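You operate a simulated robot arm through the tools that you are given. There is no shell and no other tool. Be economical: measure what you need, move in short steps, check, and stop when the job is done.

Carry out the task below with a simulated two-armed robot. There is one attempt and no reset: what you move stays moved.

## Task
Roll the bubbles out of the ply on the ply board.
Fine: clamp it before rolling and free it after; hold the tool pot while the ribbed roller comes out and goes back in. What is to be rubbed or washed off counts as gone when no trace of it is left.
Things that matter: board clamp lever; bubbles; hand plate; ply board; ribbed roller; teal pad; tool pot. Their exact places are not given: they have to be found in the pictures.

Only the result counts: the job must be done as asked and must still hold three seconds after the hand-in. Knocking over, shifting, dropping, spilling or breaking anything else fails it.

## Robot
Two 6-joint arms with two-finger grippers on one trunk, on a base that drives. Base frame: it is fixed to the floor where the robot stands at the start and does not move with it; the origin is under the middle of the robot, x ahead of it, y to its left, z up; the surface under the hand at the start is at about z = 84. Units: cm, degrees, N and s.
The left shoulder is at the start at [3, 17.8, 98.8], the right one opposite. With the tool pointing down near the work surface each hand reaches from about 40 to 84 cm from the robot's upright axis, wherever it stands, measured 20 degrees to its own side. Places, roughly: board clamp lever [40, -20, 90]; bubbles [40, 0, 90]; ply board [40, 0, 90]. Payload 2.54 kg a hand.
The TCP of each hand is the grasp point between the finger pads, 3 cm short of the fingertips. In the tool frame z runs along the fingers and y along their closing line. The gripper opens to 11.6 cm. The gripper's body begins 9.5 cm behind the TCP.
Orientation is that of the tool frame in the base frame, as a unit quaternion [x, y, z, w]. With the fingers straight down and closing along the base's y, the tool's x points along the base's -x, its y along +y and its z along -z.

## Interface
- The arms move only by the tool jog_arm. It takes "left_increments", "right_increments" or both (then of equal length, played together; a hand with none holds still); each is a list of rows, each a list of 7 numbers: the opening in per cent of the stroke, from 0 (shut) to 100 (fully open), then the shift along the tool's x, y, z in units of 250 mm (1.0 is 250 mm), then the turn, a rotation vector about the tool's x, y, z in units of 90 degrees (1.0 is 90 degrees). In form: [[hand, x, y, z, ax, ay, az], ...]. A call has 1 to 10 rows; each row is the pose to reach, as a shift and turn from the pose commanded when the call began, along the tool's axes at that moment. A call with a number of a shift or a turn outside -1 to 1 is refused whole. Each row takes 0.2 s and may step no farther than 5 cm and 8.6 degrees from the row before; otherwise, or with a gripper value out of range, the whole call is refused. Where a pose cannot be reached the arm comes as near as it can. A force on the tool above 60 N (or 10 N above the force at the start of the call, whichever is more), or a blocked arm, ends the call early, and 0.2 s more pass. Each finger travels about 15.3 cm/s and halts on what it meets, pressing with about 31 N; the grip force reading is that of the motor and also rises with nothing between the fingers. The clock runs only during rows and for 0.2 s after the last one: add rows that repeat a pose to give the fingers time. The reply holds the time, the measured pose of the TCP, the force on the tool along the base axes, the opening and the grip force, in the units named above and with some noise, with the torque about the TCP (base axes, N m) and any sound that the robot's microphone picked up.
- Cameras (640 x 400 px; columns grow to the right, rows downward): "scene" is now at [3.89, -3.35, 170.39]; the picture's right is [-0.45, -0.90, 0.00], its down [-0.71, 0.35, -0.61] and it looks along [0.54, -0.27, -0.79] (base axes); focal length 286 px, centre (320, 200). "left" rides on the left gripper at [6.9, 1.5, -12.2] in its tool frame; the picture's right is [-0.21, 0.98, 0.00], its down [-0.83, -0.18, -0.53] and it looks along [-0.52, -0.11, 0.85] (tool axes); focal length 251 px, centre (320, 200). "right" rides on the right gripper at [6.9, -1.5, -12.2] in its tool frame; the picture's right is [0.21, 0.98, 0.00], its down [-0.83, 0.18, -0.53] and it looks along [-0.52, 0.11, 0.85] (tool axes); focal length 251 px, centre (320, 200).
- snapshot(camera): a new picture of that camera. The clock stands still meanwhile.
- raise_lower(by): slides the trunk up (or, below 0, down) by that many cm; the arms and the scene camera ride with it, the base frame stays. It gives what a move gives, with no picture.
- steer(legs): drives the robot by 1 to 6 legs, each [ahead, left, turn to the left] in cm, cm and degrees, along the robot's own axes; the way and the turn of a leg run together, so that a leg with both is an arc; at most 150 cm and 180 degrees a leg. The arms and the cameras ride along, it lands a little off, and it stops where it bumps. It gives what a move gives.
- turn_head(pan, tilt): turns the head with the scene camera to pan (to the left, within 143 degrees either way) and tilt (down, from -29 to 69), counted from straight ahead of the robot. It gives what a move gives.
- probe_pixels(camera, pixels): there is no depth. For up to 12 entries [column, row, z] of the newest picture of that camera ("zoom" is the newest enlarged one), the place [x, y] in the base frame at which the ray of that pixel passes the height z, good to about 0.2 cm. The clock stands still meanwhile.
- enlarge(camera, box): a new picture of the part [left, top, right, bottom] of that camera's present view, enlarged. The clock stands still meanwhile.
- job_done(): hands the job in; it is judged then, once.

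Work in short steps. Measure before you move; look again where a grasp or a placing could have gone wrong, and mend it. You have 80 turns and 62 pictures in all, those below and enlarged ones among them. Open the grippers and draw the arms clear of the work before you hand the job in, unless the task says otherwise; then end with one line.

The tools are called after "Emit:" as name(argument=value, ...) on one line, values as JSON. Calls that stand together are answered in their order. jog_arm: Moves the arms, as the interface text tells. Its arguments: {"type":"object","properties":{"left_increments":{"type":"array"},"right_increments":{"type":"array"}},"required":[]} The other tools are called the same way: raise_lower (by) slides the trunk up or down; steer (legs) drives the base; turn_head (pan, tilt) turns the head that bears the scene camera; snapshot (camera) takes a picture; probe_pixels (camera, pixels) gives the place at which the rays of pixels pass given heights; enlarge (camera, box) takes an enlarged picture of a part of a camera's view; job_done () hands the job in.

At the start:

```text
t: 0.0
left_tool_pos: [60.02, -2.38, 127.34]
left_tcp_rot: [0.0, 1.0, 0.0, 0.0]
left_ft_force: [0.0, -0.3, 0.4]
left_wrist_torque: [0.0, 0.0, -0.01]
left_opening: 11.56
left_grasp_force: 0.1
right_tool_pos: [44.52, -40.4, 127.31]
right_tcp_rot: [0.001, 1.0, 0.0, 0.0]
right_ft_force: [-0.5, 0.2, -0.7]
right_wrist_torque: [0.0, -0.04, -0.01]
right_opening: 11.6
right_grasp_force: 0.1
trunk travel left (down, up): [-20.0, 34.0]
robot x, y, heading: [-0.24, 0.15, -0.0]
head pan, tilt: [-26.4, 52.6]
```

scene: 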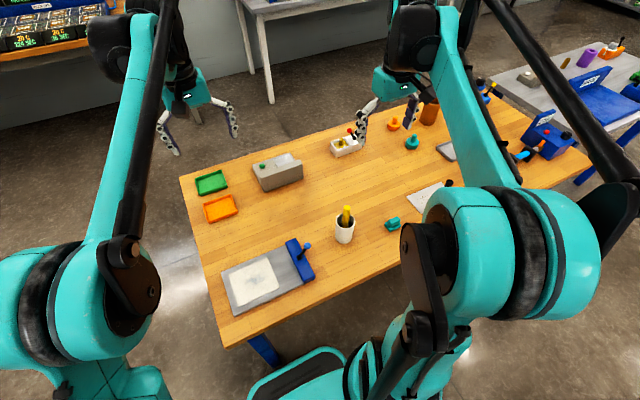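
right: 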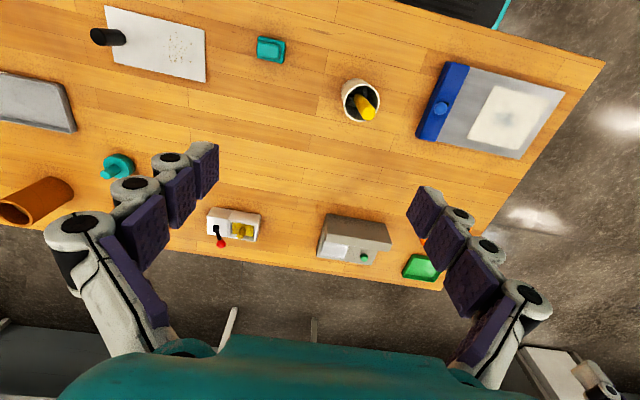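
left: 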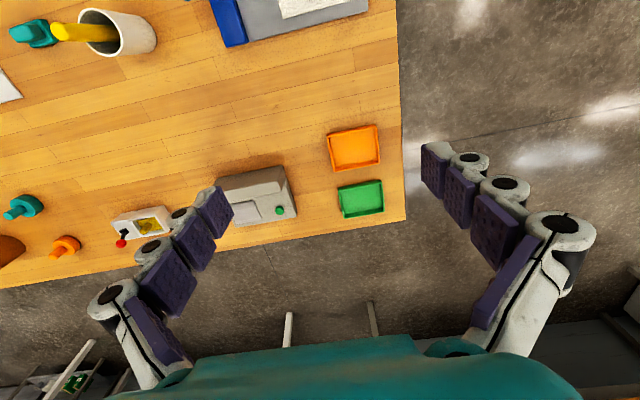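

The ply board seems to be at scene (265,280) with a blue clamp at (300,258), the pot with a yellow handle at (345,228). I enlarge to see details.

Emit:
enlarge(camera="scene", box=[200, 170, 460, 340])

Emit:
enlarge(camera="right", box=[80, 0, 620, 170])

Emit:
probe_pixels(camera="right", pixels=[[360, 100, 84], [365, 105, 95], [440, 108, 88], [502, 118, 85], [270, 50, 84], [108, 37, 86], [445, 62, 85], [565, 92, 85], [518, 158, 85], [417, 137, 85]])

```text
2.35 times, centred on (330, 255) of scene
```

zoom: 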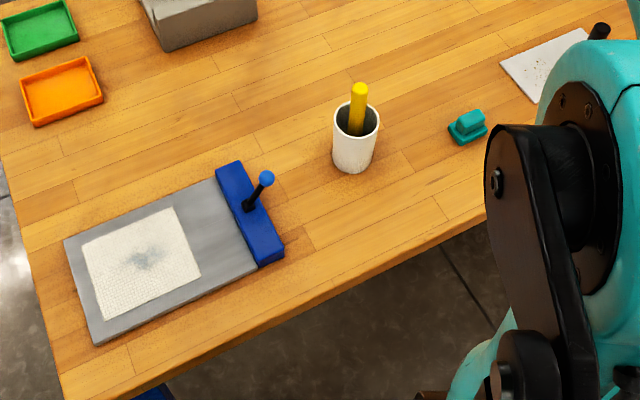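

```text
1.19 times, centred on (350, 85) of right
```

zoom: 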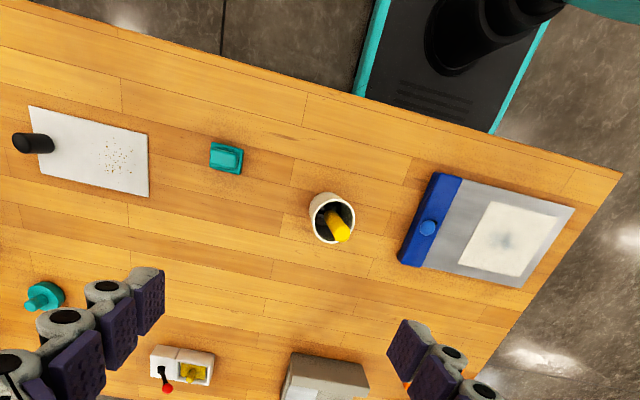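

```text
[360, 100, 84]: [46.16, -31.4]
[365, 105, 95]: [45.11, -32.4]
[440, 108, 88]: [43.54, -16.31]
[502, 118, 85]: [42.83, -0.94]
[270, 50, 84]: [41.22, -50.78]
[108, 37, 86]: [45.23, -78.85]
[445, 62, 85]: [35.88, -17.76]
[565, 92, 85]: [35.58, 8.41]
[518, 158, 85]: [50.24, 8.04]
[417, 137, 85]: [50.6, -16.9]
```

I take close views of the clamp lever and pot from the scene camera.

Emit:
enlarge(camera="scene", box=[270, 200, 370, 290])

Emit:
enlarge(camera="right", box=[400, 50, 580, 165])

Emit:
enlarge(camera="right", box=[320, 60, 420, 140])

```text
4.44 times, centred on (320, 245) of scene
```

zoom: 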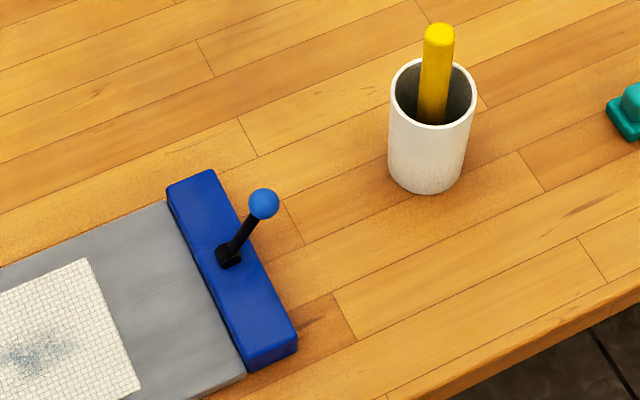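

```text
3.48 times, centred on (490, 108) of right
```

zoom: 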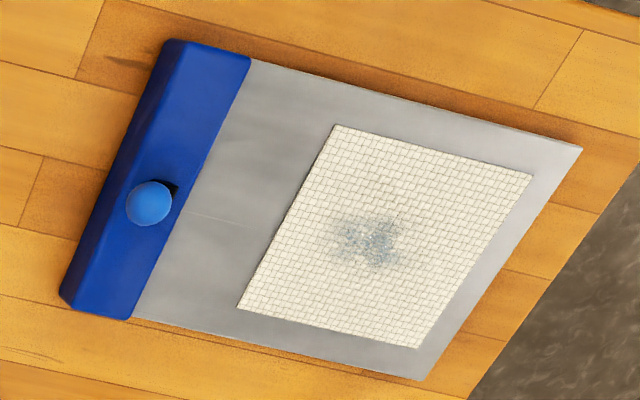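

```text
5.00 times, centred on (370, 100) of right
```

zoom: 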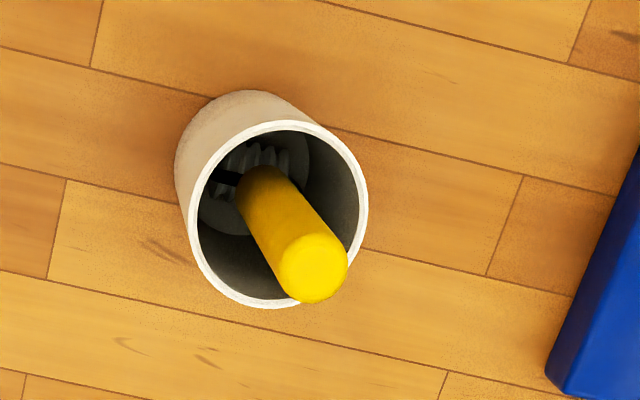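

I triangulate the ball (scene 307,246; right 441,109), the lever foot, the pot rims and the handle top, by probing at several heights.

Emit:
probe_pixels(camera="scene", pixels=[[307.4, 245.7, 88], [307.4, 245.7, 92], [307.4, 245.7, 96], [299.3, 257.4, 87], [346, 212, 98], [346, 212, 102], [346, 212, 106], [345, 221.5, 96], [345, 221.5, 94], [344, 239, 84]])

Emit:
probe_pixels(camera="right", pixels=[[441.1, 108.9, 88], [441.1, 108.9, 92], [441.1, 108.9, 96], [447.5, 104, 87], [368, 113.5, 98], [368, 113.5, 102], [368, 113.5, 106], [361.5, 102.5, 96], [361.5, 102.5, 94], [358, 97, 84]])

```text
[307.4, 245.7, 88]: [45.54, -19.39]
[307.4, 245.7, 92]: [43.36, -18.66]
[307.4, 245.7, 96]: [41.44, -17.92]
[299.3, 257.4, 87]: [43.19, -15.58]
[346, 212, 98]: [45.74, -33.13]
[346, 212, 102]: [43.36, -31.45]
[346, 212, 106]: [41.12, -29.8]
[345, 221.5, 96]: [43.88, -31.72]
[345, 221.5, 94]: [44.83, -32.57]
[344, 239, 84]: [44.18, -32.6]
```

```text
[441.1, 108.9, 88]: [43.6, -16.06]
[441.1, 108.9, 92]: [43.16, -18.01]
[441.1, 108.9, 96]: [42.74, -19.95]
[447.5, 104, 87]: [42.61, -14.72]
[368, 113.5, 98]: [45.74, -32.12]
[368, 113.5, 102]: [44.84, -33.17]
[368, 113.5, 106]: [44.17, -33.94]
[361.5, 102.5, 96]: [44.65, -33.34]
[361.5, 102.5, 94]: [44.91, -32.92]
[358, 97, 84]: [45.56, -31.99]
```

Ball is at about (43,-18.4,92.5) with its foot near (43,-15.4,87), so the lever leans outward (open). I bring the right hand, shut, to the outer side of the lever, above it.

Emit:
jog_arm(right_increments=[[0, 0.03, 0.18, 0, 0, 0, 0], [0, 0.06, 0.36, 0, 0, 0, 0], [0, 0.06, 0.54, 0, 0, 0, 0], [0, 0.06, 0.7, 0, 0, 0, 0], [0, 0.06, 0.7, 0.18, 0, 0, 0], [0, 0.06, 0.7, 0.36, 0, 0, 0], [0, 0.06, 0.7, 0.54, 0, 0, 0], [0, 0.06, 0.7, 0.72, 0, 0, 0], [0, 0.06, 0.7, 0.89, 0, 0, 0]])

Emit:
snapshot(camera="scene")

```text
t: 2.0
left_tool_pos: [60.16, -2.4, 127.36]
left_tcp_rot: [-0.001, 1.0, 0.0, 0.0]
left_ft_force: [0.3, -0.2, -0.5]
left_wrist_torque: [0.01, 0.0, 0.0]
left_opening: 11.58
left_grasp_force: 0.0
right_tool_pos: [43.08, -22.84, 104.99]
right_tcp_rot: [0.001, 1.0, 0.0, 0.0]
right_ft_force: [0.1, -0.7, -0.2]
right_wrist_torque: [0.03, 0.02, 0.02]
right_opening: 0.0
right_grasp_force: 28.2
trunk travel left (down, up): [-20.0, 34.0]
robot x, y, heading: [-0.31, 0.14, -0.3]
head pan, tilt: [-26.4, 52.6]
```

```text
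53 pictures are left
```

scene: 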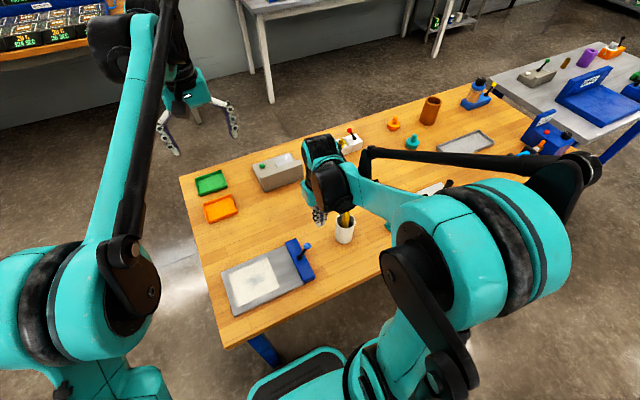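

Hand is above (43,-22.8). I lower the tips to about z 90.5 and push gently toward +y.

Emit:
jog_arm(right_increments=[[0, 0, 0, 0.16, 0, 0, 0], [0, 0, 0, 0.32, 0, 0, 0], [0, 0, 0, 0.46, 0, 0, 0], [0, 0, 0.06, 0.46, 0, 0, 0], [0, 0, 0.12, 0.46, 0, 0, 0], [0, 0, 0.18, 0.46, 0, 0, 0], [0, 0, 0.24, 0.46, 0, 0, 0], [0, 0, 0.3, 0.46, 0, 0, 0]])

Emit:
enlarge(camera="scene", box=[220, 180, 400, 310])

```text
t: 3.8
left_tool_pos: [59.99, -2.43, 127.27]
left_tcp_rot: [0.0, 1.0, 0.001, 0.0]
left_ft_force: [-0.3, 0.1, 0.4]
left_wrist_torque: [-0.02, -0.01, -0.01]
left_opening: 11.59
left_grasp_force: 0.0
right_tool_pos: [43.09, -15.42, 93.62]
right_tcp_rot: [0.0, 1.0, 0.0, 0.0]
right_ft_force: [0.6, 0.2, 0.0]
right_wrist_torque: [-0.01, -0.01, 0.0]
right_opening: 0.02
right_grasp_force: 29.0
trunk travel left (down, up): [-20.0, 34.0]
robot x, y, heading: [0.13, -0.04, 0.1]
head pan, tilt: [-26.4, 52.6]
```

```text
3.08 times, centred on (310, 245) of scene
```

zoom: 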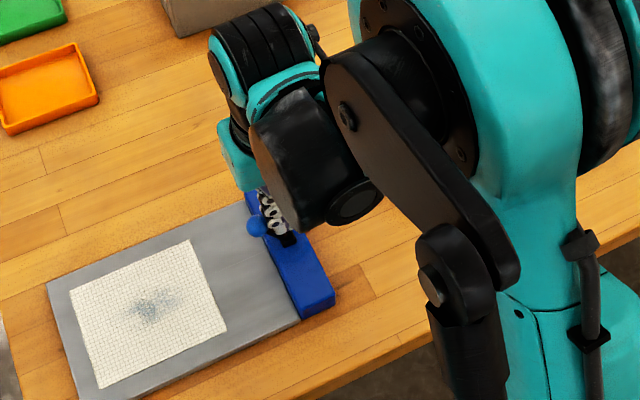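

The ball has swung past the finger to the board side at zoom (255,227) with no force left. I push a little further to make sure it is seated, then raise and draw back.

Emit:
jog_arm(right_increments=[[0, 0, 0.04, 0, 0, 0, 0], [0, 0, 0.08, 0, 0, 0, 0], [0, 0, 0.12, 0, 0, 0, 0]])

Emit:
enlarge(camera="scene", box=[220, 180, 400, 310])

```text
t: 4.4
left_tool_pos: [60.06, -2.82, 127.36]
left_tcp_rot: [0.002, 1.0, 0.001, 0.001]
left_ft_force: [0.6, 1.1, 0.3]
left_wrist_torque: [-0.11, 0.06, -0.04]
left_opening: 11.6
left_grasp_force: 0.2
right_tool_pos: [43.06, -15.0, 93.63]
right_tcp_rot: [0.007, 1.0, -0.012, 0.0]
right_ft_force: [-0.2, -40.4, 2.1]
right_wrist_torque: [-0.34, 0.03, 0.04]
right_opening: 0.0
right_grasp_force: 28.9
trunk travel left (down, up): [-20.0, 34.0]
robot x, y, heading: [0.27, -0.26, -0.5]
head pan, tilt: [-26.4, 52.6]
stopped in row 3 (right hand): the force on the tool passed its limit at 67 N (the readings are from after the stop); the commanded pose is now the measured one
```

```text
3.08 times, centred on (310, 245) of scene
```

zoom: 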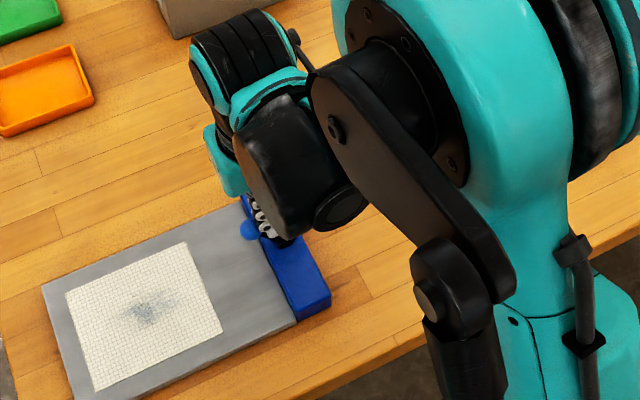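

The lever hit its end stop (67 N), so it's clamped. I back off and raise the right hand toward (45,-45,120).

Emit:
jog_arm(right_increments=[[0, 0, -0.1, 0, 0, 0, 0], [0, 0, -0.15, -0.15, 0, 0, 0], [0, 0, -0.15, -0.33, 0, 0, 0], [0, 0, -0.15, -0.51, 0, 0, 0], [0, 0, -0.15, -0.7, 0, 0, 0], [0, 0, -0.15, -0.89, 0, 0, 0], [50, 0, -0.33, -0.95, 0, 0, 0], [60, 0, -0.52, -0.95, 0, 0, 0], [60, 0, -0.71, -0.95, 0, 0, 0], [60, 0, -0.9, -0.95, 0, 0, 0]])

Emit:
snapshot(camera="right")

Emit:
enlarge(camera="scene", box=[200, 180, 400, 310])

```text
t: 6.6
left_tool_pos: [60.05, -2.68, 127.25]
left_tcp_rot: [0.001, 1.0, 0.001, 0.0]
left_ft_force: [-0.6, -1.0, -0.5]
left_wrist_torque: [0.04, -0.02, 0.0]
left_opening: 11.59
left_grasp_force: 0.0
right_tool_pos: [42.97, -36.66, 117.65]
right_tcp_rot: [0.003, 1.0, -0.007, 0.0]
right_ft_force: [-0.5, 0.0, 0.0]
right_wrist_torque: [0.03, 0.03, -0.01]
right_opening: 6.95
right_grasp_force: 0.1
trunk travel left (down, up): [-20.0, 34.0]
robot x, y, heading: [0.29, 0.12, -0.1]
head pan, tilt: [-26.4, 52.6]
```

```text
50 pictures are left
```

right: 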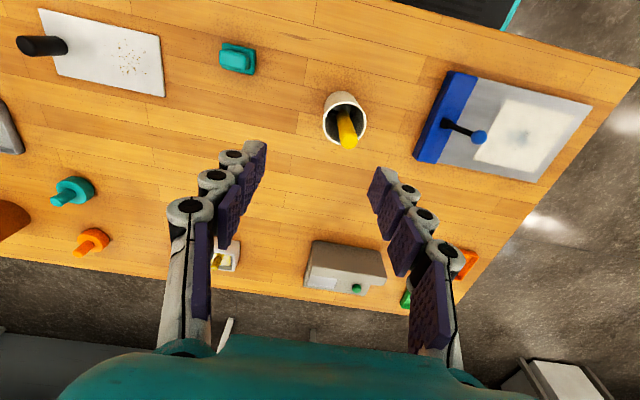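

```text
3.08 times, centred on (300, 245) of scene
```

zoom: 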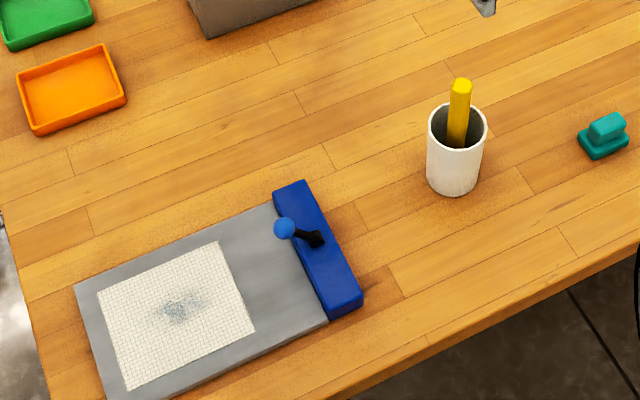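

Lever now lies over the board side. I re-triangulate the handle top, the pot rim and the ball.

Emit:
probe_pixels(camera="scene", pixels=[[345.8, 208, 98], [345.8, 208, 100], [345.8, 208, 102], [344.5, 221, 94], [344.5, 221, 96], [335.4, 221, 95], [353.9, 221, 95], [288.5, 254, 90], [288.5, 254, 93], [343, 238, 84]])

Emit:
probe_pixels(camera="right", pixels=[[348, 139, 98], [348, 139, 100], [348, 139, 102], [345, 121, 94], [345, 121, 96], [324, 121, 95], [366, 121, 95], [479, 137, 90], [479, 137, 93], [344, 100, 84]])

```text
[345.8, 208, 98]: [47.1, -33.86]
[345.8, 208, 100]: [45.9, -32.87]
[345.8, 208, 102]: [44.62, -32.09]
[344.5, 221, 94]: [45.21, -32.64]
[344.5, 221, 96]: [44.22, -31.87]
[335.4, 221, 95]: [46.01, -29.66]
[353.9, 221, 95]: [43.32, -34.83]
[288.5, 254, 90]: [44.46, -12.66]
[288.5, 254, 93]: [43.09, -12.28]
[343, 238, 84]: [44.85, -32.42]
```

```text
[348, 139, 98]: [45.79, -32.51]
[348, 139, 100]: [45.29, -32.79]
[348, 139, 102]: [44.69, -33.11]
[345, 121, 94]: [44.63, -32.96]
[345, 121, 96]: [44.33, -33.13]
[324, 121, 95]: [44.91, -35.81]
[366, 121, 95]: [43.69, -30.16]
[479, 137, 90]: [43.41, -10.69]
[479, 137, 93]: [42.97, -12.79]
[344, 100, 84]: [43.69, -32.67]
```

Handle top ≈ (45.2,-32.8,100.5), pot rim centre ≈ (44.6,-32.7,94.8), about 6 cm wide. I'll drive 22 cm to the right so that the right hand can hold the pot from its outer side and the left hand takes the roller, arms uncrossed.

Emit:
steer(legs=[[0, -22, 0]])

```text
t: 8.3
left_tool_pos: [60.01, -24.51, 127.43]
left_tcp_rot: [0.0, 1.0, 0.0, 0.0]
left_ft_force: [-0.1, -0.6, 0.7]
left_wrist_torque: [0.06, 0.0, 0.0]
left_opening: 11.63
left_grasp_force: 0.1
right_tool_pos: [42.83, -58.44, 117.71]
right_tcp_rot: [0.004, 1.0, -0.007, 0.0]
right_ft_force: [-1.2, -0.9, 0.5]
right_wrist_torque: [0.05, 0.0, -0.03]
right_opening: 6.98
right_grasp_force: 0.1
trunk travel left (down, up): [-20.0, 34.0]
robot x, y, heading: [0.02, -21.87, -0.2]
head pan, tilt: [-26.4, 52.6]
```

Now the right hand first yaws by 60° in place with the fingers fully open; then I'll tilt it 45° to come at the pot from the outer side.

Emit:
jog_arm(right_increments=[[100, 0, 0, 0, 0, 0, -0.0833], [100, 0, 0, 0, 0, 0, -0.1667], [100, 0, 0, 0, 0, 0, -0.25], [100, 0, 0, 0, 0, 0, -0.3333], [100, 0, 0, 0, 0, 0, -0.4167], [100, 0, 0, 0, 0, 0, -0.5], [100, 0, 0, 0, 0, 0, -0.5833], [100, 0, 0, 0, 0, 0, -0.6667]])

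Emit:
jog_arm(right_increments=[[100, 0, 0, 0, 0, -0.0833, 0], [100, 0, 0, 0, 0, -0.1667, 0], [100, 0, 0, 0, 0, -0.25, 0], [100, 0, 0, 0, 0, -0.3333, 0], [100, 0, 0, 0, 0, -0.4167, 0], [100, 0, 0, 0, 0, -0.5, 0]])

```text
t: 10.1
left_tool_pos: [59.95, -24.33, 127.49]
left_tcp_rot: [0.001, 1.0, -0.001, 0.0]
left_ft_force: [0.1, 0.1, 0.7]
left_wrist_torque: [-0.02, 0.01, -0.01]
left_opening: 11.59
left_grasp_force: 0.1
right_tool_pos: [42.78, -58.38, 117.76]
right_tcp_rot: [-0.497, 0.868, -0.007, -0.003]
right_ft_force: [0.8, 0.1, -0.3]
right_wrist_torque: [0.0, -0.02, -0.02]
right_opening: 11.61
right_grasp_force: 0.0
trunk travel left (down, up): [-20.0, 34.0]
robot x, y, heading: [0.33, -22.2, -0.3]
head pan, tilt: [-26.4, 52.6]
```

```text
t: 11.5
left_tool_pos: [59.98, -24.53, 127.32]
left_tcp_rot: [0.001, 1.0, 0.0, 0.0]
left_ft_force: [-0.6, -0.8, -0.1]
left_wrist_torque: [0.01, 0.02, 0.01]
left_opening: 11.6
left_grasp_force: 0.0
right_tool_pos: [42.84, -58.41, 117.64]
right_tcp_rot: [-0.462, 0.803, 0.185, 0.329]
right_ft_force: [-0.5, -0.1, 0.0]
right_wrist_torque: [0.04, -0.01, 0.02]
right_opening: 11.63
right_grasp_force: 0.0
trunk travel left (down, up): [-20.0, 34.0]
robot x, y, heading: [-0.07, -21.81, -0.1]
head pan, tilt: [-26.4, 52.6]
```

Orientation is right (approach axis ≈ (0.36,0.60,-0.72)). I move to the pregrasp point (40.4,-40,98) and look.

Emit:
jog_arm(right_increments=[[100, 0.021, 0.077, 0.162, 0, 0, 0], [100, 0.042, 0.153, 0.323, 0, 0, 0], [100, 0.063, 0.23, 0.485, 0, 0, 0], [100, 0.084, 0.307, 0.646, 0, 0, 0], [100, 0.105, 0.383, 0.808, 0, 0, 0], [100, 0.126, 0.46, 0.969, 0, 0, 0]])

Emit:
snapshot(camera="right")

Emit:
snapshot(camera="scene")

```text
t: 12.9
left_tool_pos: [60.09, -24.36, 127.28]
left_tcp_rot: [0.001, 1.0, 0.0, -0.001]
left_ft_force: [0.7, 0.2, 0.5]
left_wrist_torque: [-0.01, 0.01, 0.03]
left_opening: 11.61
left_grasp_force: 0.2
right_tool_pos: [40.77, -39.84, 98.05]
right_tcp_rot: [-0.461, 0.804, 0.184, 0.329]
right_ft_force: [0.2, 0.1, 0.1]
right_wrist_torque: [0.0, -0.02, -0.01]
right_opening: 11.57
right_grasp_force: 0.1
trunk travel left (down, up): [-20.0, 34.0]
robot x, y, heading: [0.16, -21.96, -0.2]
head pan, tilt: [-26.4, 52.6]
```

```text
48 pictures are left
```

right: 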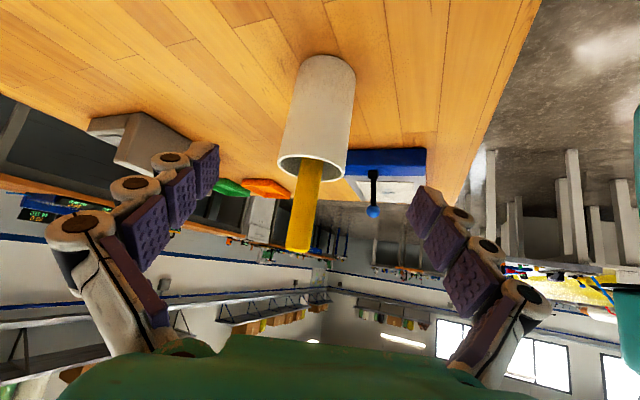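

```text
47 pictures are left
```

scene: 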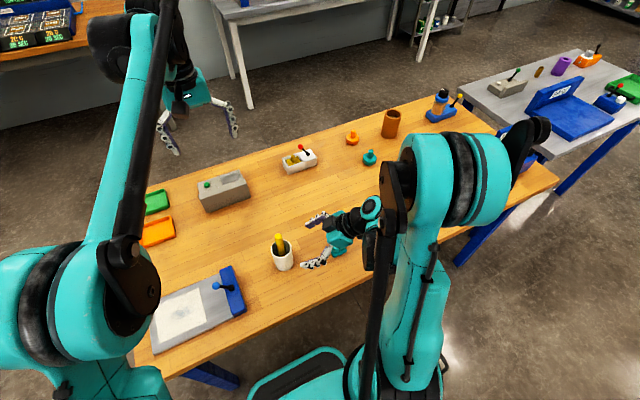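

The pot is centred between the fingers (px ~318 between 205 and 425). I advance 12 cm with 0.3 cm correction and close gently.

Emit:
jog_arm(right_increments=[[100, 0, 0.006, 0.12, 0, 0, 0], [100, 0, 0.01, 0.24, 0, 0, 0], [100, 0, 0.012, 0.36, 0, 0, 0], [100, 0, 0.012, 0.48, 0, 0, 0]])

Emit:
snapshot(camera="right")

```text
t: 13.9
left_tool_pos: [60.02, -24.29, 127.27]
left_tcp_rot: [0.001, 1.0, 0.001, 0.0]
left_ft_force: [-0.4, -0.5, 0.2]
left_wrist_torque: [0.0, 0.03, -0.02]
left_opening: 11.6
left_grasp_force: 0.1
right_tool_pos: [48.45, -33.22, 94.98]
right_tcp_rot: [-0.461, 0.804, 0.184, 0.328]
right_ft_force: [-0.8, 0.1, -0.5]
right_wrist_torque: [-0.02, 0.03, 0.03]
right_opening: 11.59
right_grasp_force: 0.0
right hand out of reach, approached as far as the arm can: row 1, 2, 3, 4
trunk travel left (down, up): [-20.0, 34.0]
robot x, y, heading: [-0.12, -22.21, -0.1]
head pan, tilt: [-26.4, 52.6]
```

```text
46 pictures are left
```

right: 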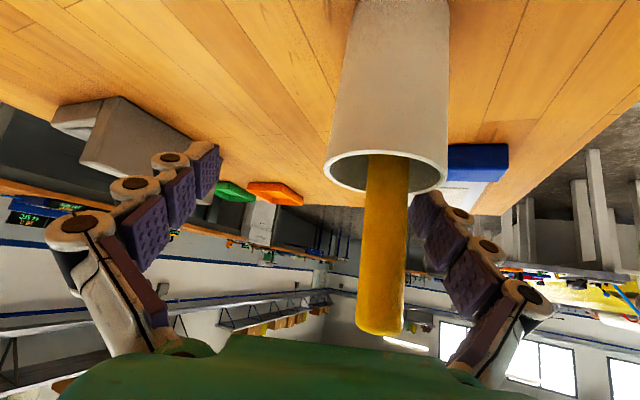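

The right arm cannot fold in that close and stopped at (48.5,-33.2,95) with no contact. I retrace the path back, then drive the robot back 15 cm for room.

Emit:
jog_arm(right_increments=[[100, 0, 0, -0.12, 0, 0, 0], [100, 0, -0.002, -0.24, 0, 0, 0], [100, 0, -0.006, -0.36, 0, 0, 0], [100, 0, -0.012, -0.48, 0, 0, 0]])

```text
t: 14.9
left_tool_pos: [59.95, -24.31, 127.38]
left_tcp_rot: [0.0, 1.0, 0.0, 0.0]
left_ft_force: [-0.3, -0.5, -0.6]
left_wrist_torque: [0.0, -0.05, 0.02]
left_opening: 11.61
left_grasp_force: 0.1
right_tool_pos: [44.43, -40.68, 103.52]
right_tcp_rot: [-0.462, 0.803, 0.185, 0.329]
right_ft_force: [0.6, 0.2, -0.3]
right_wrist_torque: [-0.04, 0.01, 0.03]
right_opening: 11.62
right_grasp_force: 0.0
trunk travel left (down, up): [-20.0, 34.0]
robot x, y, heading: [-0.11, -22.2, -0.1]
head pan, tilt: [-26.4, 52.6]
```

Emit:
steer(legs=[[-15, 0, 0]])

```text
t: 16.3
left_tool_pos: [44.71, -24.39, 127.46]
left_tcp_rot: [0.001, 1.0, 0.001, 0.001]
left_ft_force: [-1.7, -0.3, 0.3]
left_wrist_torque: [0.02, -0.01, 0.0]
left_opening: 11.59
left_grasp_force: 0.0
right_tool_pos: [29.18, -40.69, 103.57]
right_tcp_rot: [-0.462, 0.803, 0.184, 0.329]
right_ft_force: [-0.8, 0.5, 1.0]
right_wrist_torque: [0.01, 0.0, -0.04]
right_opening: 11.61
right_grasp_force: 0.1
trunk travel left (down, up): [-20.0, 34.0]
robot x, y, heading: [-15.09, -21.84, -0.1]
head pan, tilt: [-26.4, 52.6]
```

Now to the pregrasp point (40.4,-40,98) again.

Emit:
jog_arm(right_increments=[[100, -0.007, -0.124, 0.112, 0, 0, 0], [100, -0.014, -0.247, 0.225, 0, 0, 0], [100, -0.021, -0.371, 0.337, 0, 0, 0]])

```text
t: 17.1
left_tool_pos: [45.11, -24.49, 127.31]
left_tcp_rot: [0.002, 1.0, 0.0, -0.001]
left_ft_force: [0.0, -0.7, -0.1]
left_wrist_torque: [0.02, 0.06, 0.01]
left_opening: 11.56
left_grasp_force: 0.0
right_tool_pos: [40.66, -39.99, 97.79]
right_tcp_rot: [-0.462, 0.803, 0.184, 0.328]
right_ft_force: [0.1, 0.3, 0.8]
right_wrist_torque: [0.02, -0.04, 0.05]
right_opening: 11.58
right_grasp_force: 0.2
trunk travel left (down, up): [-20.0, 34.0]
robot x, y, heading: [-15.19, -21.91, -0.2]
head pan, tilt: [-26.4, 52.6]
```

Emit:
jog_arm(right_increments=[[100, 0, 0.003, 0.12, 0, 0, 0], [100, 0, 0.006, 0.24, 0, 0, 0], [100, 0, 0.006, 0.36, 0, 0, 0], [100, 0, 0.006, 0.47, 0, 0, 0]])

Emit:
snapshot(camera="right")

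```text
t: 18.1
left_tool_pos: [44.93, -24.31, 127.28]
left_tcp_rot: [0.001, 1.0, 0.0, 0.0]
left_ft_force: [0.6, -1.0, -0.2]
left_wrist_torque: [0.01, 0.02, -0.03]
left_opening: 11.62
left_grasp_force: 0.1
right_tool_pos: [44.57, -32.94, 89.45]
right_tcp_rot: [-0.463, 0.803, 0.185, 0.328]
right_ft_force: [0.4, 0.2, -0.6]
right_wrist_torque: [0.02, -0.01, 0.0]
right_opening: 11.58
right_grasp_force: 0.0
trunk travel left (down, up): [-20.0, 34.0]
robot x, y, heading: [-14.66, -21.88, -0.0]
head pan, tilt: [-26.4, 52.6]
```

```text
45 pictures are left
```

right: 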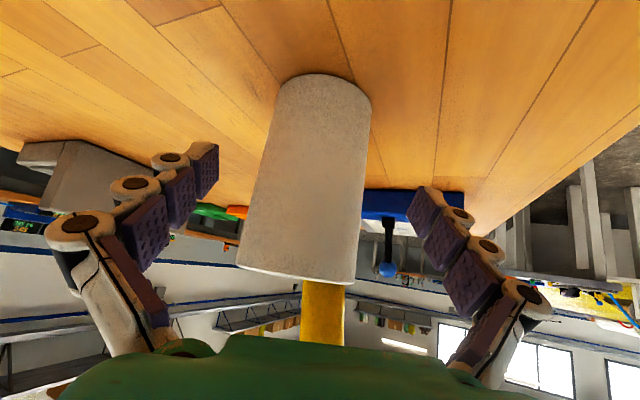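

Pot sits well between the fingers. I close on it.

Emit:
jog_arm(right_increments=[[75, 0, 0, 0, 0, 0, 0], [60, 0, 0, 0, 0, 0, 0], [50, 0, 0, 0, 0, 0, 0], [40, 0, 0, 0, 0, 0, 0], [30, 0, 0, 0, 0, 0, 0], [30, 0, 0, 0, 0, 0, 0]])

Emit:
snapshot(camera="scene")

Emit:
snapshot(camera="left")

```text
t: 19.5
left_tool_pos: [45.02, -24.23, 127.42]
left_tcp_rot: [0.0, 1.0, 0.001, 0.001]
left_ft_force: [0.5, 1.3, -0.3]
left_wrist_torque: [-0.02, 0.0, -0.03]
left_opening: 11.6
left_grasp_force: 0.1
right_tool_pos: [44.46, -32.97, 89.54]
right_tcp_rot: [-0.462, 0.803, 0.185, 0.329]
right_ft_force: [0.0, -0.6, 1.8]
right_wrist_torque: [0.02, 0.0, 0.02]
right_opening: 5.65
right_grasp_force: 30.9
trunk travel left (down, up): [-20.0, 34.0]
robot x, y, heading: [-14.92, -21.66, -0.2]
head pan, tilt: [-26.4, 52.6]
```

```text
44 pictures are left
```

scene: 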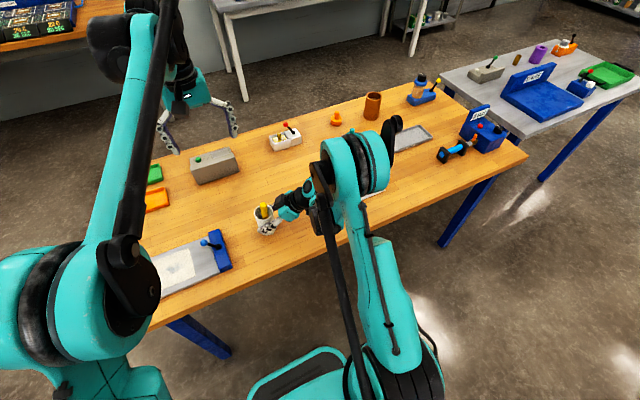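

```text
43 pictures are left
```

left: 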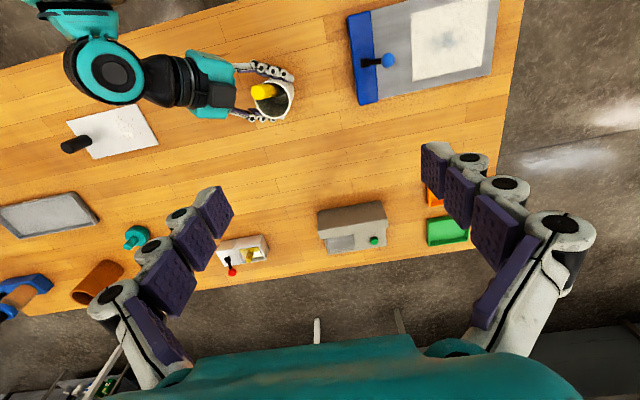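

Pot gripped (5.65 cm, 31 N). I look closely at the handle from the left camera and scene for the roller grasp.

Emit:
enlarge(camera="left", box=[220, 50, 320, 130])

Emit:
enlarge(camera="scene", box=[225, 180, 315, 250])

```text
5.00 times, centred on (270, 90) of left
```

zoom: 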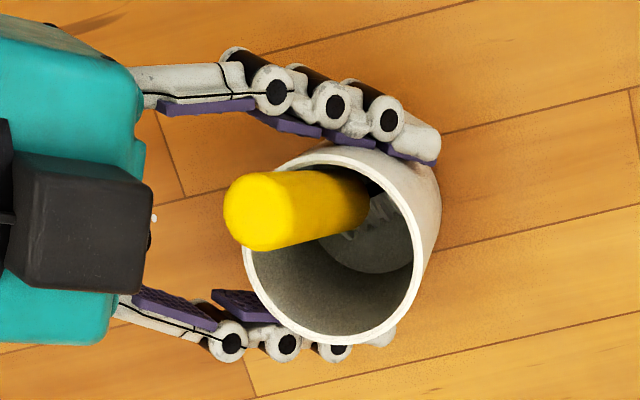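

```text
5.71 times, centred on (270, 215) of scene
```

zoom: 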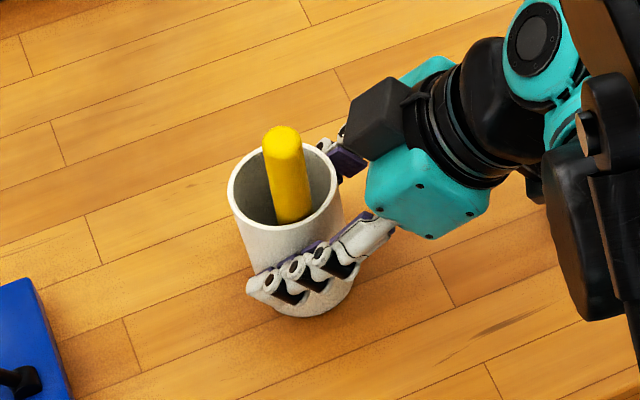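

I triangulate the handle's top (left 259,91.6; scene 263.7,204) and its lower visible part.

Emit:
probe_pixels(camera="left", pixels=[[259, 91.6, 98], [259, 91.6, 100], [259, 91.6, 102], [278, 89, 90], [278, 89, 92], [278, 89, 94], [273, 99, 95]])

Emit:
probe_pixels(camera="scene", pixels=[[263.7, 204.1, 98], [263.7, 204.1, 100], [263.7, 204.1, 102], [264.7, 217.6, 90], [264.7, 217.6, 92], [264.7, 217.6, 94], [264, 211, 95]])

```text
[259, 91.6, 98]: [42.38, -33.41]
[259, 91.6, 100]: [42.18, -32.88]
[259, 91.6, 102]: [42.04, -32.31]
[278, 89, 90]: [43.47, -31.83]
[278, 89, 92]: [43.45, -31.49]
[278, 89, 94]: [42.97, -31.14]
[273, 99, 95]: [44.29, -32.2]
```

```text
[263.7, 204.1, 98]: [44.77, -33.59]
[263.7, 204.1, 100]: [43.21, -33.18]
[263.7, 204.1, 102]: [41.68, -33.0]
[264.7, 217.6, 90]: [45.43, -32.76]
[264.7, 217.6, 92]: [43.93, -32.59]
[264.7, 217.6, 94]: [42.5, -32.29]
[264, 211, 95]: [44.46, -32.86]
```

The handle's top is now at about (42.2,-32.7,101.3), leaning slightly toward the robot; at z 97 it is ≈(42.7,-32.4). I bring the left hand above it, yawed 60° so its fingers straddle the handle clear of the right palm.

Emit:
jog_arm(left_increments=[[55, 0.0115, -0.0405, 0.077, 0, 0, -0.0833], [55, 0.023, -0.081, 0.154, 0, 0, -0.1667], [55, 0.0345, -0.1215, 0.231, 0, 0, -0.25], [55, 0.046, -0.162, 0.308, 0, 0, -0.3333], [55, 0.0575, -0.2025, 0.385, 0, 0, -0.4167], [55, 0.069, -0.243, 0.462, 0, 0, -0.5], [55, 0.0805, -0.2835, 0.539, 0, 0, -0.5833], [55, 0.092, -0.324, 0.6, 0, 0, -0.6667]])

Emit:
snapshot(camera="left")

Emit:
enlarge(camera="scene", box=[200, 150, 360, 260])

```text
t: 21.3
left_tool_pos: [42.44, -32.52, 112.46]
left_tcp_rot: [-0.5, 0.866, 0.0, -0.001]
left_ft_force: [0.2, -0.3, -0.3]
left_wrist_torque: [0.02, -0.05, -0.02]
left_opening: 6.38
left_grasp_force: 0.1
right_tool_pos: [44.47, -32.9, 89.54]
right_tcp_rot: [-0.463, 0.802, 0.185, 0.329]
right_ft_force: [-0.4, 0.2, 0.9]
right_wrist_torque: [0.06, 0.03, 0.03]
right_opening: 5.62
right_grasp_force: 31.0
trunk travel left (down, up): [-20.0, 34.0]
robot x, y, heading: [-15.0, -21.95, 0.1]
head pan, tilt: [-26.4, 52.6]
```

```text
40 pictures are left
```

left: 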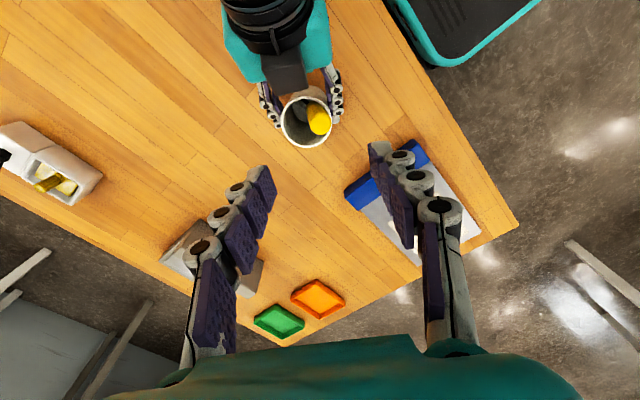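

```text
3.64 times, centred on (280, 205) of scene
```

zoom: 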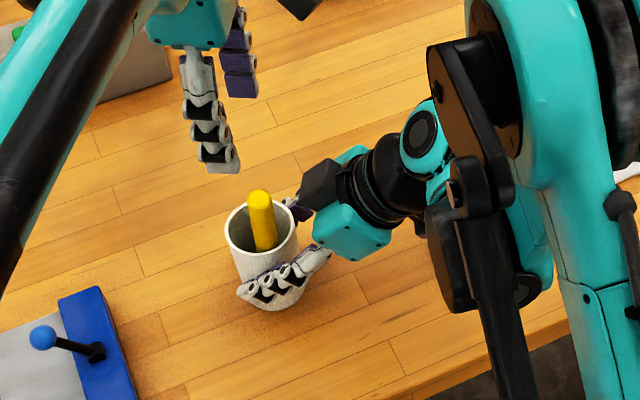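

The handle's cap is at left (320,124). I probe it to check alignment with the left TCP (42.4,-32.5).

Emit:
probe_pixels(camera="left", pixels=[[321, 125, 100], [321, 125, 101.5], [313, 106, 92], [313, 106, 94], [306, 121, 95]])

Emit:
probe_pixels(camera="scene", pixels=[[264, 203, 100], [264, 203, 101.5], [265, 217, 92], [265, 217, 94], [262.5, 211, 95]])

```text
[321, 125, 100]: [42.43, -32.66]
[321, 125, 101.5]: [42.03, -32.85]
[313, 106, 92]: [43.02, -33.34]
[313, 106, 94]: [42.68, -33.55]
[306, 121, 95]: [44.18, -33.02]
```

```text
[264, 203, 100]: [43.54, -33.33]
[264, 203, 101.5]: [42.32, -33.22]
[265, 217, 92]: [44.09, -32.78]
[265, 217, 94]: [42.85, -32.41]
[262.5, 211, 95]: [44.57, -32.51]
```

Handle is at (42.5,-33.0); I descend to z 98.6 straddling it, then look.

Emit:
jog_arm(left_increments=[[55, 0.015, -0.012, 0.14, 0, 0, 0], [55, 0.015, -0.012, 0.28, 0, 0, 0], [55, 0.015, -0.012, 0.42, 0, 0, 0], [55, 0.015, -0.012, 0.555, 0, 0, 0]])

Emit:
enlarge(camera="scene", box=[200, 150, 360, 260])

Emit:
snapshot(camera="left")

```text
t: 22.3
left_tool_pos: [42.64, -32.99, 98.62]
left_tcp_rot: [-0.499, 0.867, 0.0, -0.001]
left_ft_force: [0.5, 0.2, -0.2]
left_wrist_torque: [0.04, -0.03, 0.0]
left_opening: 6.38
left_grasp_force: 0.1
right_tool_pos: [44.56, -33.0, 89.44]
right_tcp_rot: [-0.461, 0.803, 0.184, 0.329]
right_ft_force: [0.4, 0.3, 1.5]
right_wrist_torque: [0.06, 0.02, 0.0]
right_opening: 5.65
right_grasp_force: 30.9
trunk travel left (down, up): [-20.0, 34.0]
robot x, y, heading: [-15.12, -22.09, -0.2]
head pan, tilt: [-26.4, 52.6]
```

```text
3.64 times, centred on (280, 205) of scene
```

zoom: 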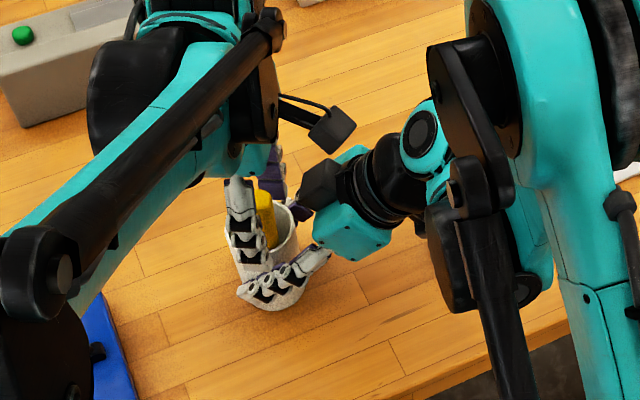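

```text
37 pictures are left
```

left: 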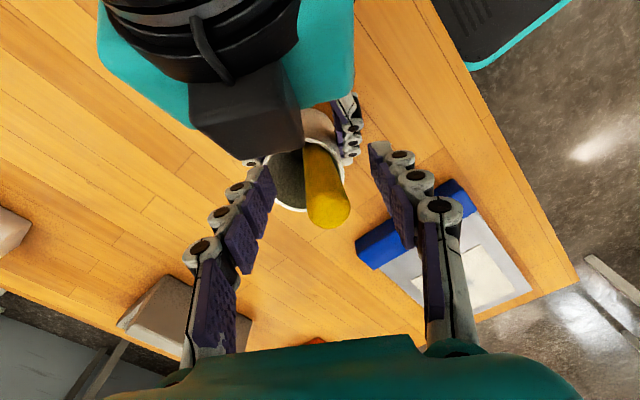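

No contact, handle between the fingers. I close the left hand.

Emit:
jog_arm(left_increments=[[40, 0, 0, 0, 0, 0, 0], [30, 0, 0, 0, 0, 0, 0], [20, 0, 0, 0, 0, 0, 0], [10, 0, 0, 0, 0, 0, 0], [5, 0, 0, 0, 0, 0, 0], [0, 0, 0, 0, 0, 0, 0]])

```text
t: 23.7
left_tool_pos: [42.62, -32.92, 98.66]
left_tcp_rot: [-0.5, 0.866, 0.0, 0.001]
left_ft_force: [14.0, -9.3, 1.8]
left_wrist_torque: [-0.9, -1.38, -0.31]
left_opening: 2.09
left_grasp_force: 30.8
right_tool_pos: [44.46, -32.91, 89.53]
right_tcp_rot: [-0.462, 0.803, 0.184, 0.328]
right_ft_force: [-15.2, 9.8, -0.2]
right_wrist_torque: [0.12, 0.12, 0.14]
right_opening: 5.6
right_grasp_force: 31.1
trunk travel left (down, up): [-20.0, 34.0]
robot x, y, heading: [-14.75, -21.91, -0.0]
head pan, tilt: [-26.4, 52.6]
```

Gripped (2.09 cm), with ~17 N of side strain along the closing line. I relieve it by a small shift and lift slowly a first 3 cm.

Emit:
jog_arm(left_increments=[[0, 0, -0.012, 0, 0, 0, 0], [0, 0, -0.02, 0, 0, 0, 0], [0, 0, -0.02, -0.03, 0, 0, 0], [0, 0, -0.02, -0.06, 0, 0, 0], [0, 0, -0.02, -0.12, 0, 0, 0]])

```text
t: 24.9
left_tool_pos: [43.17, -33.1, 101.41]
left_tcp_rot: [-0.5, 0.866, 0.0, 0.0]
left_ft_force: [3.1, -1.1, -2.7]
left_wrist_torque: [-0.24, -0.33, -0.05]
left_opening: 2.01
left_grasp_force: 31.1
right_tool_pos: [44.58, -33.08, 89.49]
right_tcp_rot: [-0.462, 0.803, 0.184, 0.329]
right_ft_force: [-3.1, 1.6, 2.9]
right_wrist_torque: [0.08, 0.17, -0.03]
right_opening: 5.61
right_grasp_force: 31.0
trunk travel left (down, up): [-20.0, 34.0]
robot x, y, heading: [-14.93, -22.01, -0.3]
head pan, tilt: [-26.4, 52.6]
```

Strain dropped. I continue lifting straight up, another 12 cm.

Emit:
jog_arm(left_increments=[[0, 0, 0, -0.08, 0, 0, 0], [0, 0, 0, -0.16, 0, 0, 0], [0, 0, 0, -0.24, 0, 0, 0], [0, 0, 0, -0.32, 0, 0, 0], [0, 0, 0, -0.4, 0, 0, 0], [0, 0, 0, -0.48, 0, 0, 0], [0, 0, 0, -0.56, 0, 0, 0]])

Emit:
enlarge(camera="scene", box=[200, 130, 360, 240])

Emit:
snapshot(camera="left")

```text
t: 26.5
left_tool_pos: [43.11, -33.24, 115.46]
left_tcp_rot: [-0.499, 0.867, 0.0, 0.001]
left_ft_force: [-0.1, 0.1, -0.1]
left_wrist_torque: [-0.02, -0.02, 0.0]
left_opening: 1.99
left_grasp_force: 31.0
right_tool_pos: [44.48, -33.01, 89.56]
right_tcp_rot: [-0.462, 0.803, 0.183, 0.328]
right_ft_force: [-0.1, 0.1, 2.1]
right_wrist_torque: [0.0, 0.11, 0.01]
right_opening: 5.59
right_grasp_force: 31.1
trunk travel left (down, up): [-20.0, 34.0]
robot x, y, heading: [-15.23, -22.26, -0.1]
head pan, tilt: [-26.4, 52.6]
```

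```text
3.64 times, centred on (280, 185) of scene
```

zoom: 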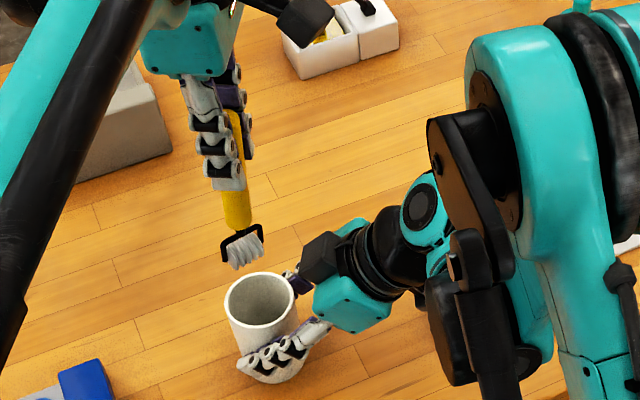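

```text
35 pictures are left
```

left: 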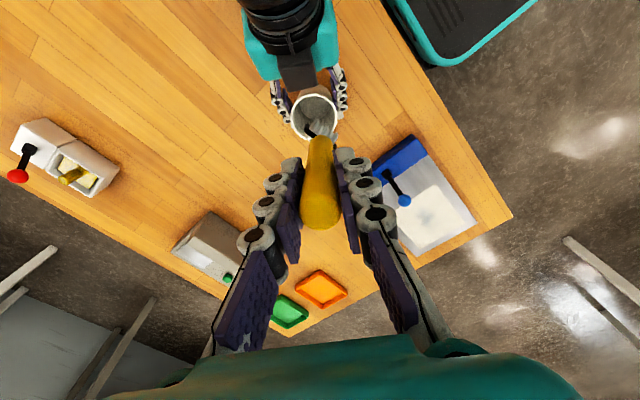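

The roller is out: yellow handle, black fork, white ribbed roller. I look close to see the roller's axis direction.

Emit:
enlarge(camera="scene", box=[240, 165, 290, 205])

Emit:
enlarge(camera="left", box=[280, 80, 360, 240])

```text
10.00 times, centred on (265, 185) of scene
```

zoom: 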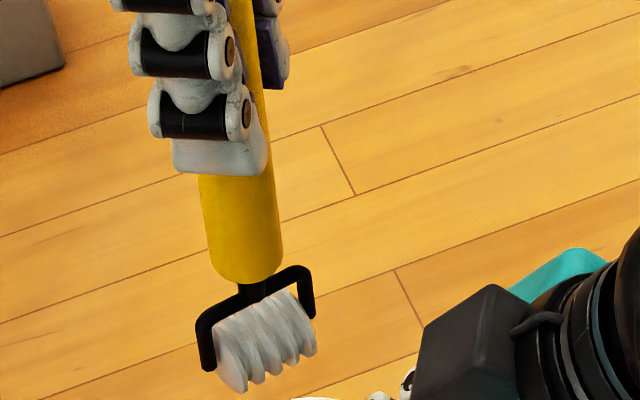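

```text
2.50 times, centred on (320, 160) of left
```

zoom: 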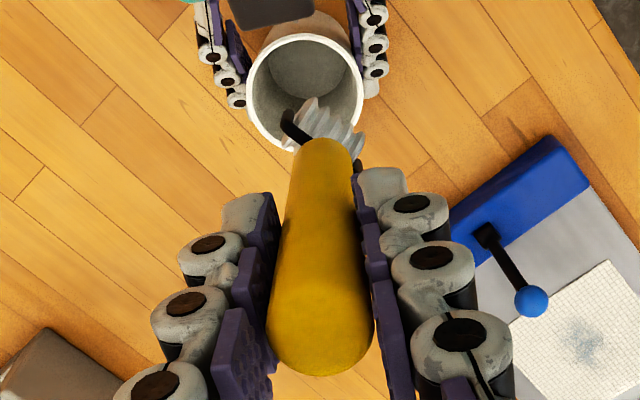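

Roller axis lies about along base y (≈7° off), width ≈3.5 cm, directly below the TCP with its bottom ≈14 cm below. I carry it toward the ply at height, turning 7.5° to square it up; the right hand keeps holding the pot.

Emit:
jog_arm(left_increments=[[0, -0.15, 0.085, 0, 0, 0, 0.02], [0, -0.295, 0.17, 0, 0, 0, 0.04], [0, -0.44, 0.255, 0, 0, 0, 0.06], [0, -0.589, 0.34, 0, 0, 0, 0.083]])

Emit:
jog_arm(left_increments=[[0, -0.127, 0.097, 0, 0, 0, 0], [0, -0.254, 0.195, 0, 0, 0, 0], [0, -0.381, 0.292, 0, 0, 0, 0], [0, -0.508, 0.39, 0, 0, 0, 0]])

Emit:
snapshot(camera="left")

Emit:
snapshot(camera="scene")

```text
t: 27.5
left_tool_pos: [43.14, -16.13, 115.49]
left_tcp_rot: [-0.442, 0.897, 0.0, 0.0]
left_ft_force: [-0.7, -0.5, -1.1]
left_wrist_torque: [-0.04, -0.01, 0.04]
left_opening: 1.99
left_grasp_force: 31.1
right_tool_pos: [44.48, -32.94, 89.53]
right_tcp_rot: [-0.462, 0.803, 0.184, 0.328]
right_ft_force: [-0.2, 0.7, 1.7]
right_wrist_torque: [0.11, 0.01, 0.04]
right_opening: 5.6
right_grasp_force: 31.4
trunk travel left (down, up): [-20.0, 34.0]
robot x, y, heading: [-15.31, -22.07, 0.0]
head pan, tilt: [-26.4, 52.6]
```

```text
t: 28.5
left_tool_pos: [43.1, 0.0, 115.54]
left_tcp_rot: [-0.441, 0.897, 0.0, 0.0]
left_ft_force: [0.3, 0.2, -0.7]
left_wrist_torque: [-0.03, 0.03, 0.03]
left_opening: 1.96
left_grasp_force: 31.3
right_tool_pos: [44.59, -33.01, 89.55]
right_tcp_rot: [-0.461, 0.804, 0.183, 0.328]
right_ft_force: [0.7, 1.6, 1.5]
right_wrist_torque: [0.11, 0.04, -0.02]
right_opening: 5.61
right_grasp_force: 30.5
trunk travel left (down, up): [-20.0, 34.0]
robot x, y, heading: [-14.98, -22.19, 0.1]
head pan, tilt: [-26.4, 52.6]
```

```text
32 pictures are left
```

left: 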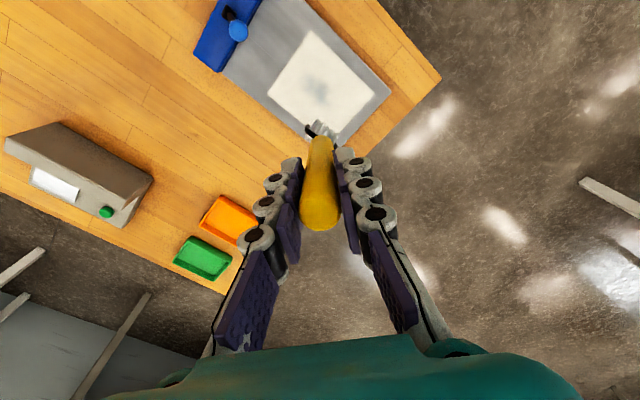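

```text
31 pictures are left
```

scene: 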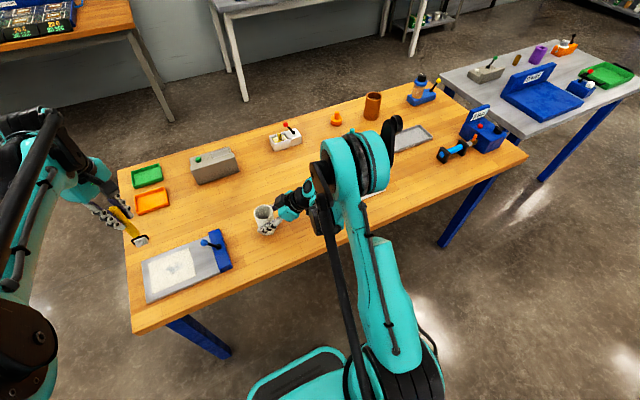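

I locate the bubble patch (left 320,90; scene 173,270) and the ply corners.

Emit:
enlarge(camera="left", box=[230, 10, 400, 150])

Emit:
probe_pixels(camera="left", pixels=[[320, 89, 85.5], [310, 31, 85.5], [375, 92, 85.5], [330, 133, 85.5], [268, 88, 85.5]])

Emit:
probe_pixels(camera="scene", pixels=[[172, 270, 84], [172, 270, 85.5], [172, 270, 87]])

```text
2.86 times, centred on (315, 80) of left
```

zoom: 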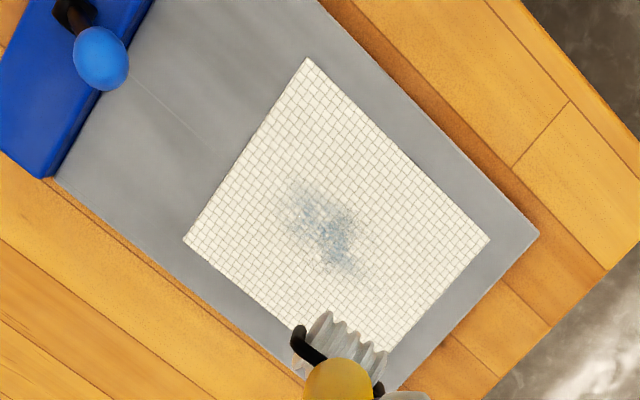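

```text
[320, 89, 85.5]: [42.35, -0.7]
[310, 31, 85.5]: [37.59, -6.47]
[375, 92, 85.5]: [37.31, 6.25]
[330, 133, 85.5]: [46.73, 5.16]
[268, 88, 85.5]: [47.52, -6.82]
```

```text
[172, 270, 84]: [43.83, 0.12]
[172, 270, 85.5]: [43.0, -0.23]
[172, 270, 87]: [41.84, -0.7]
```

I check the roller's axis in the scene view before lowering.

Emit:
enlarge(camera="scene", box=[100, 195, 260, 310])

```text
3.48 times, centred on (180, 252) of scene
```

zoom: 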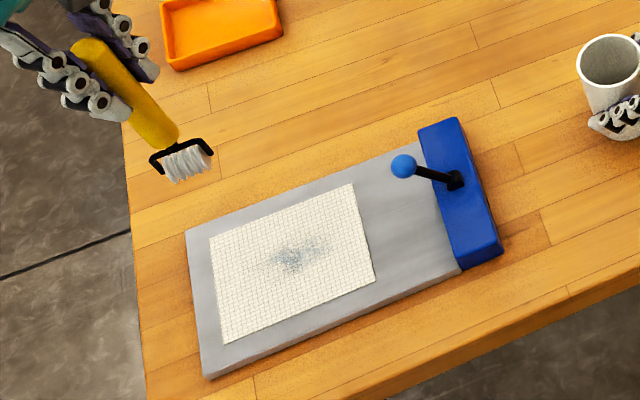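

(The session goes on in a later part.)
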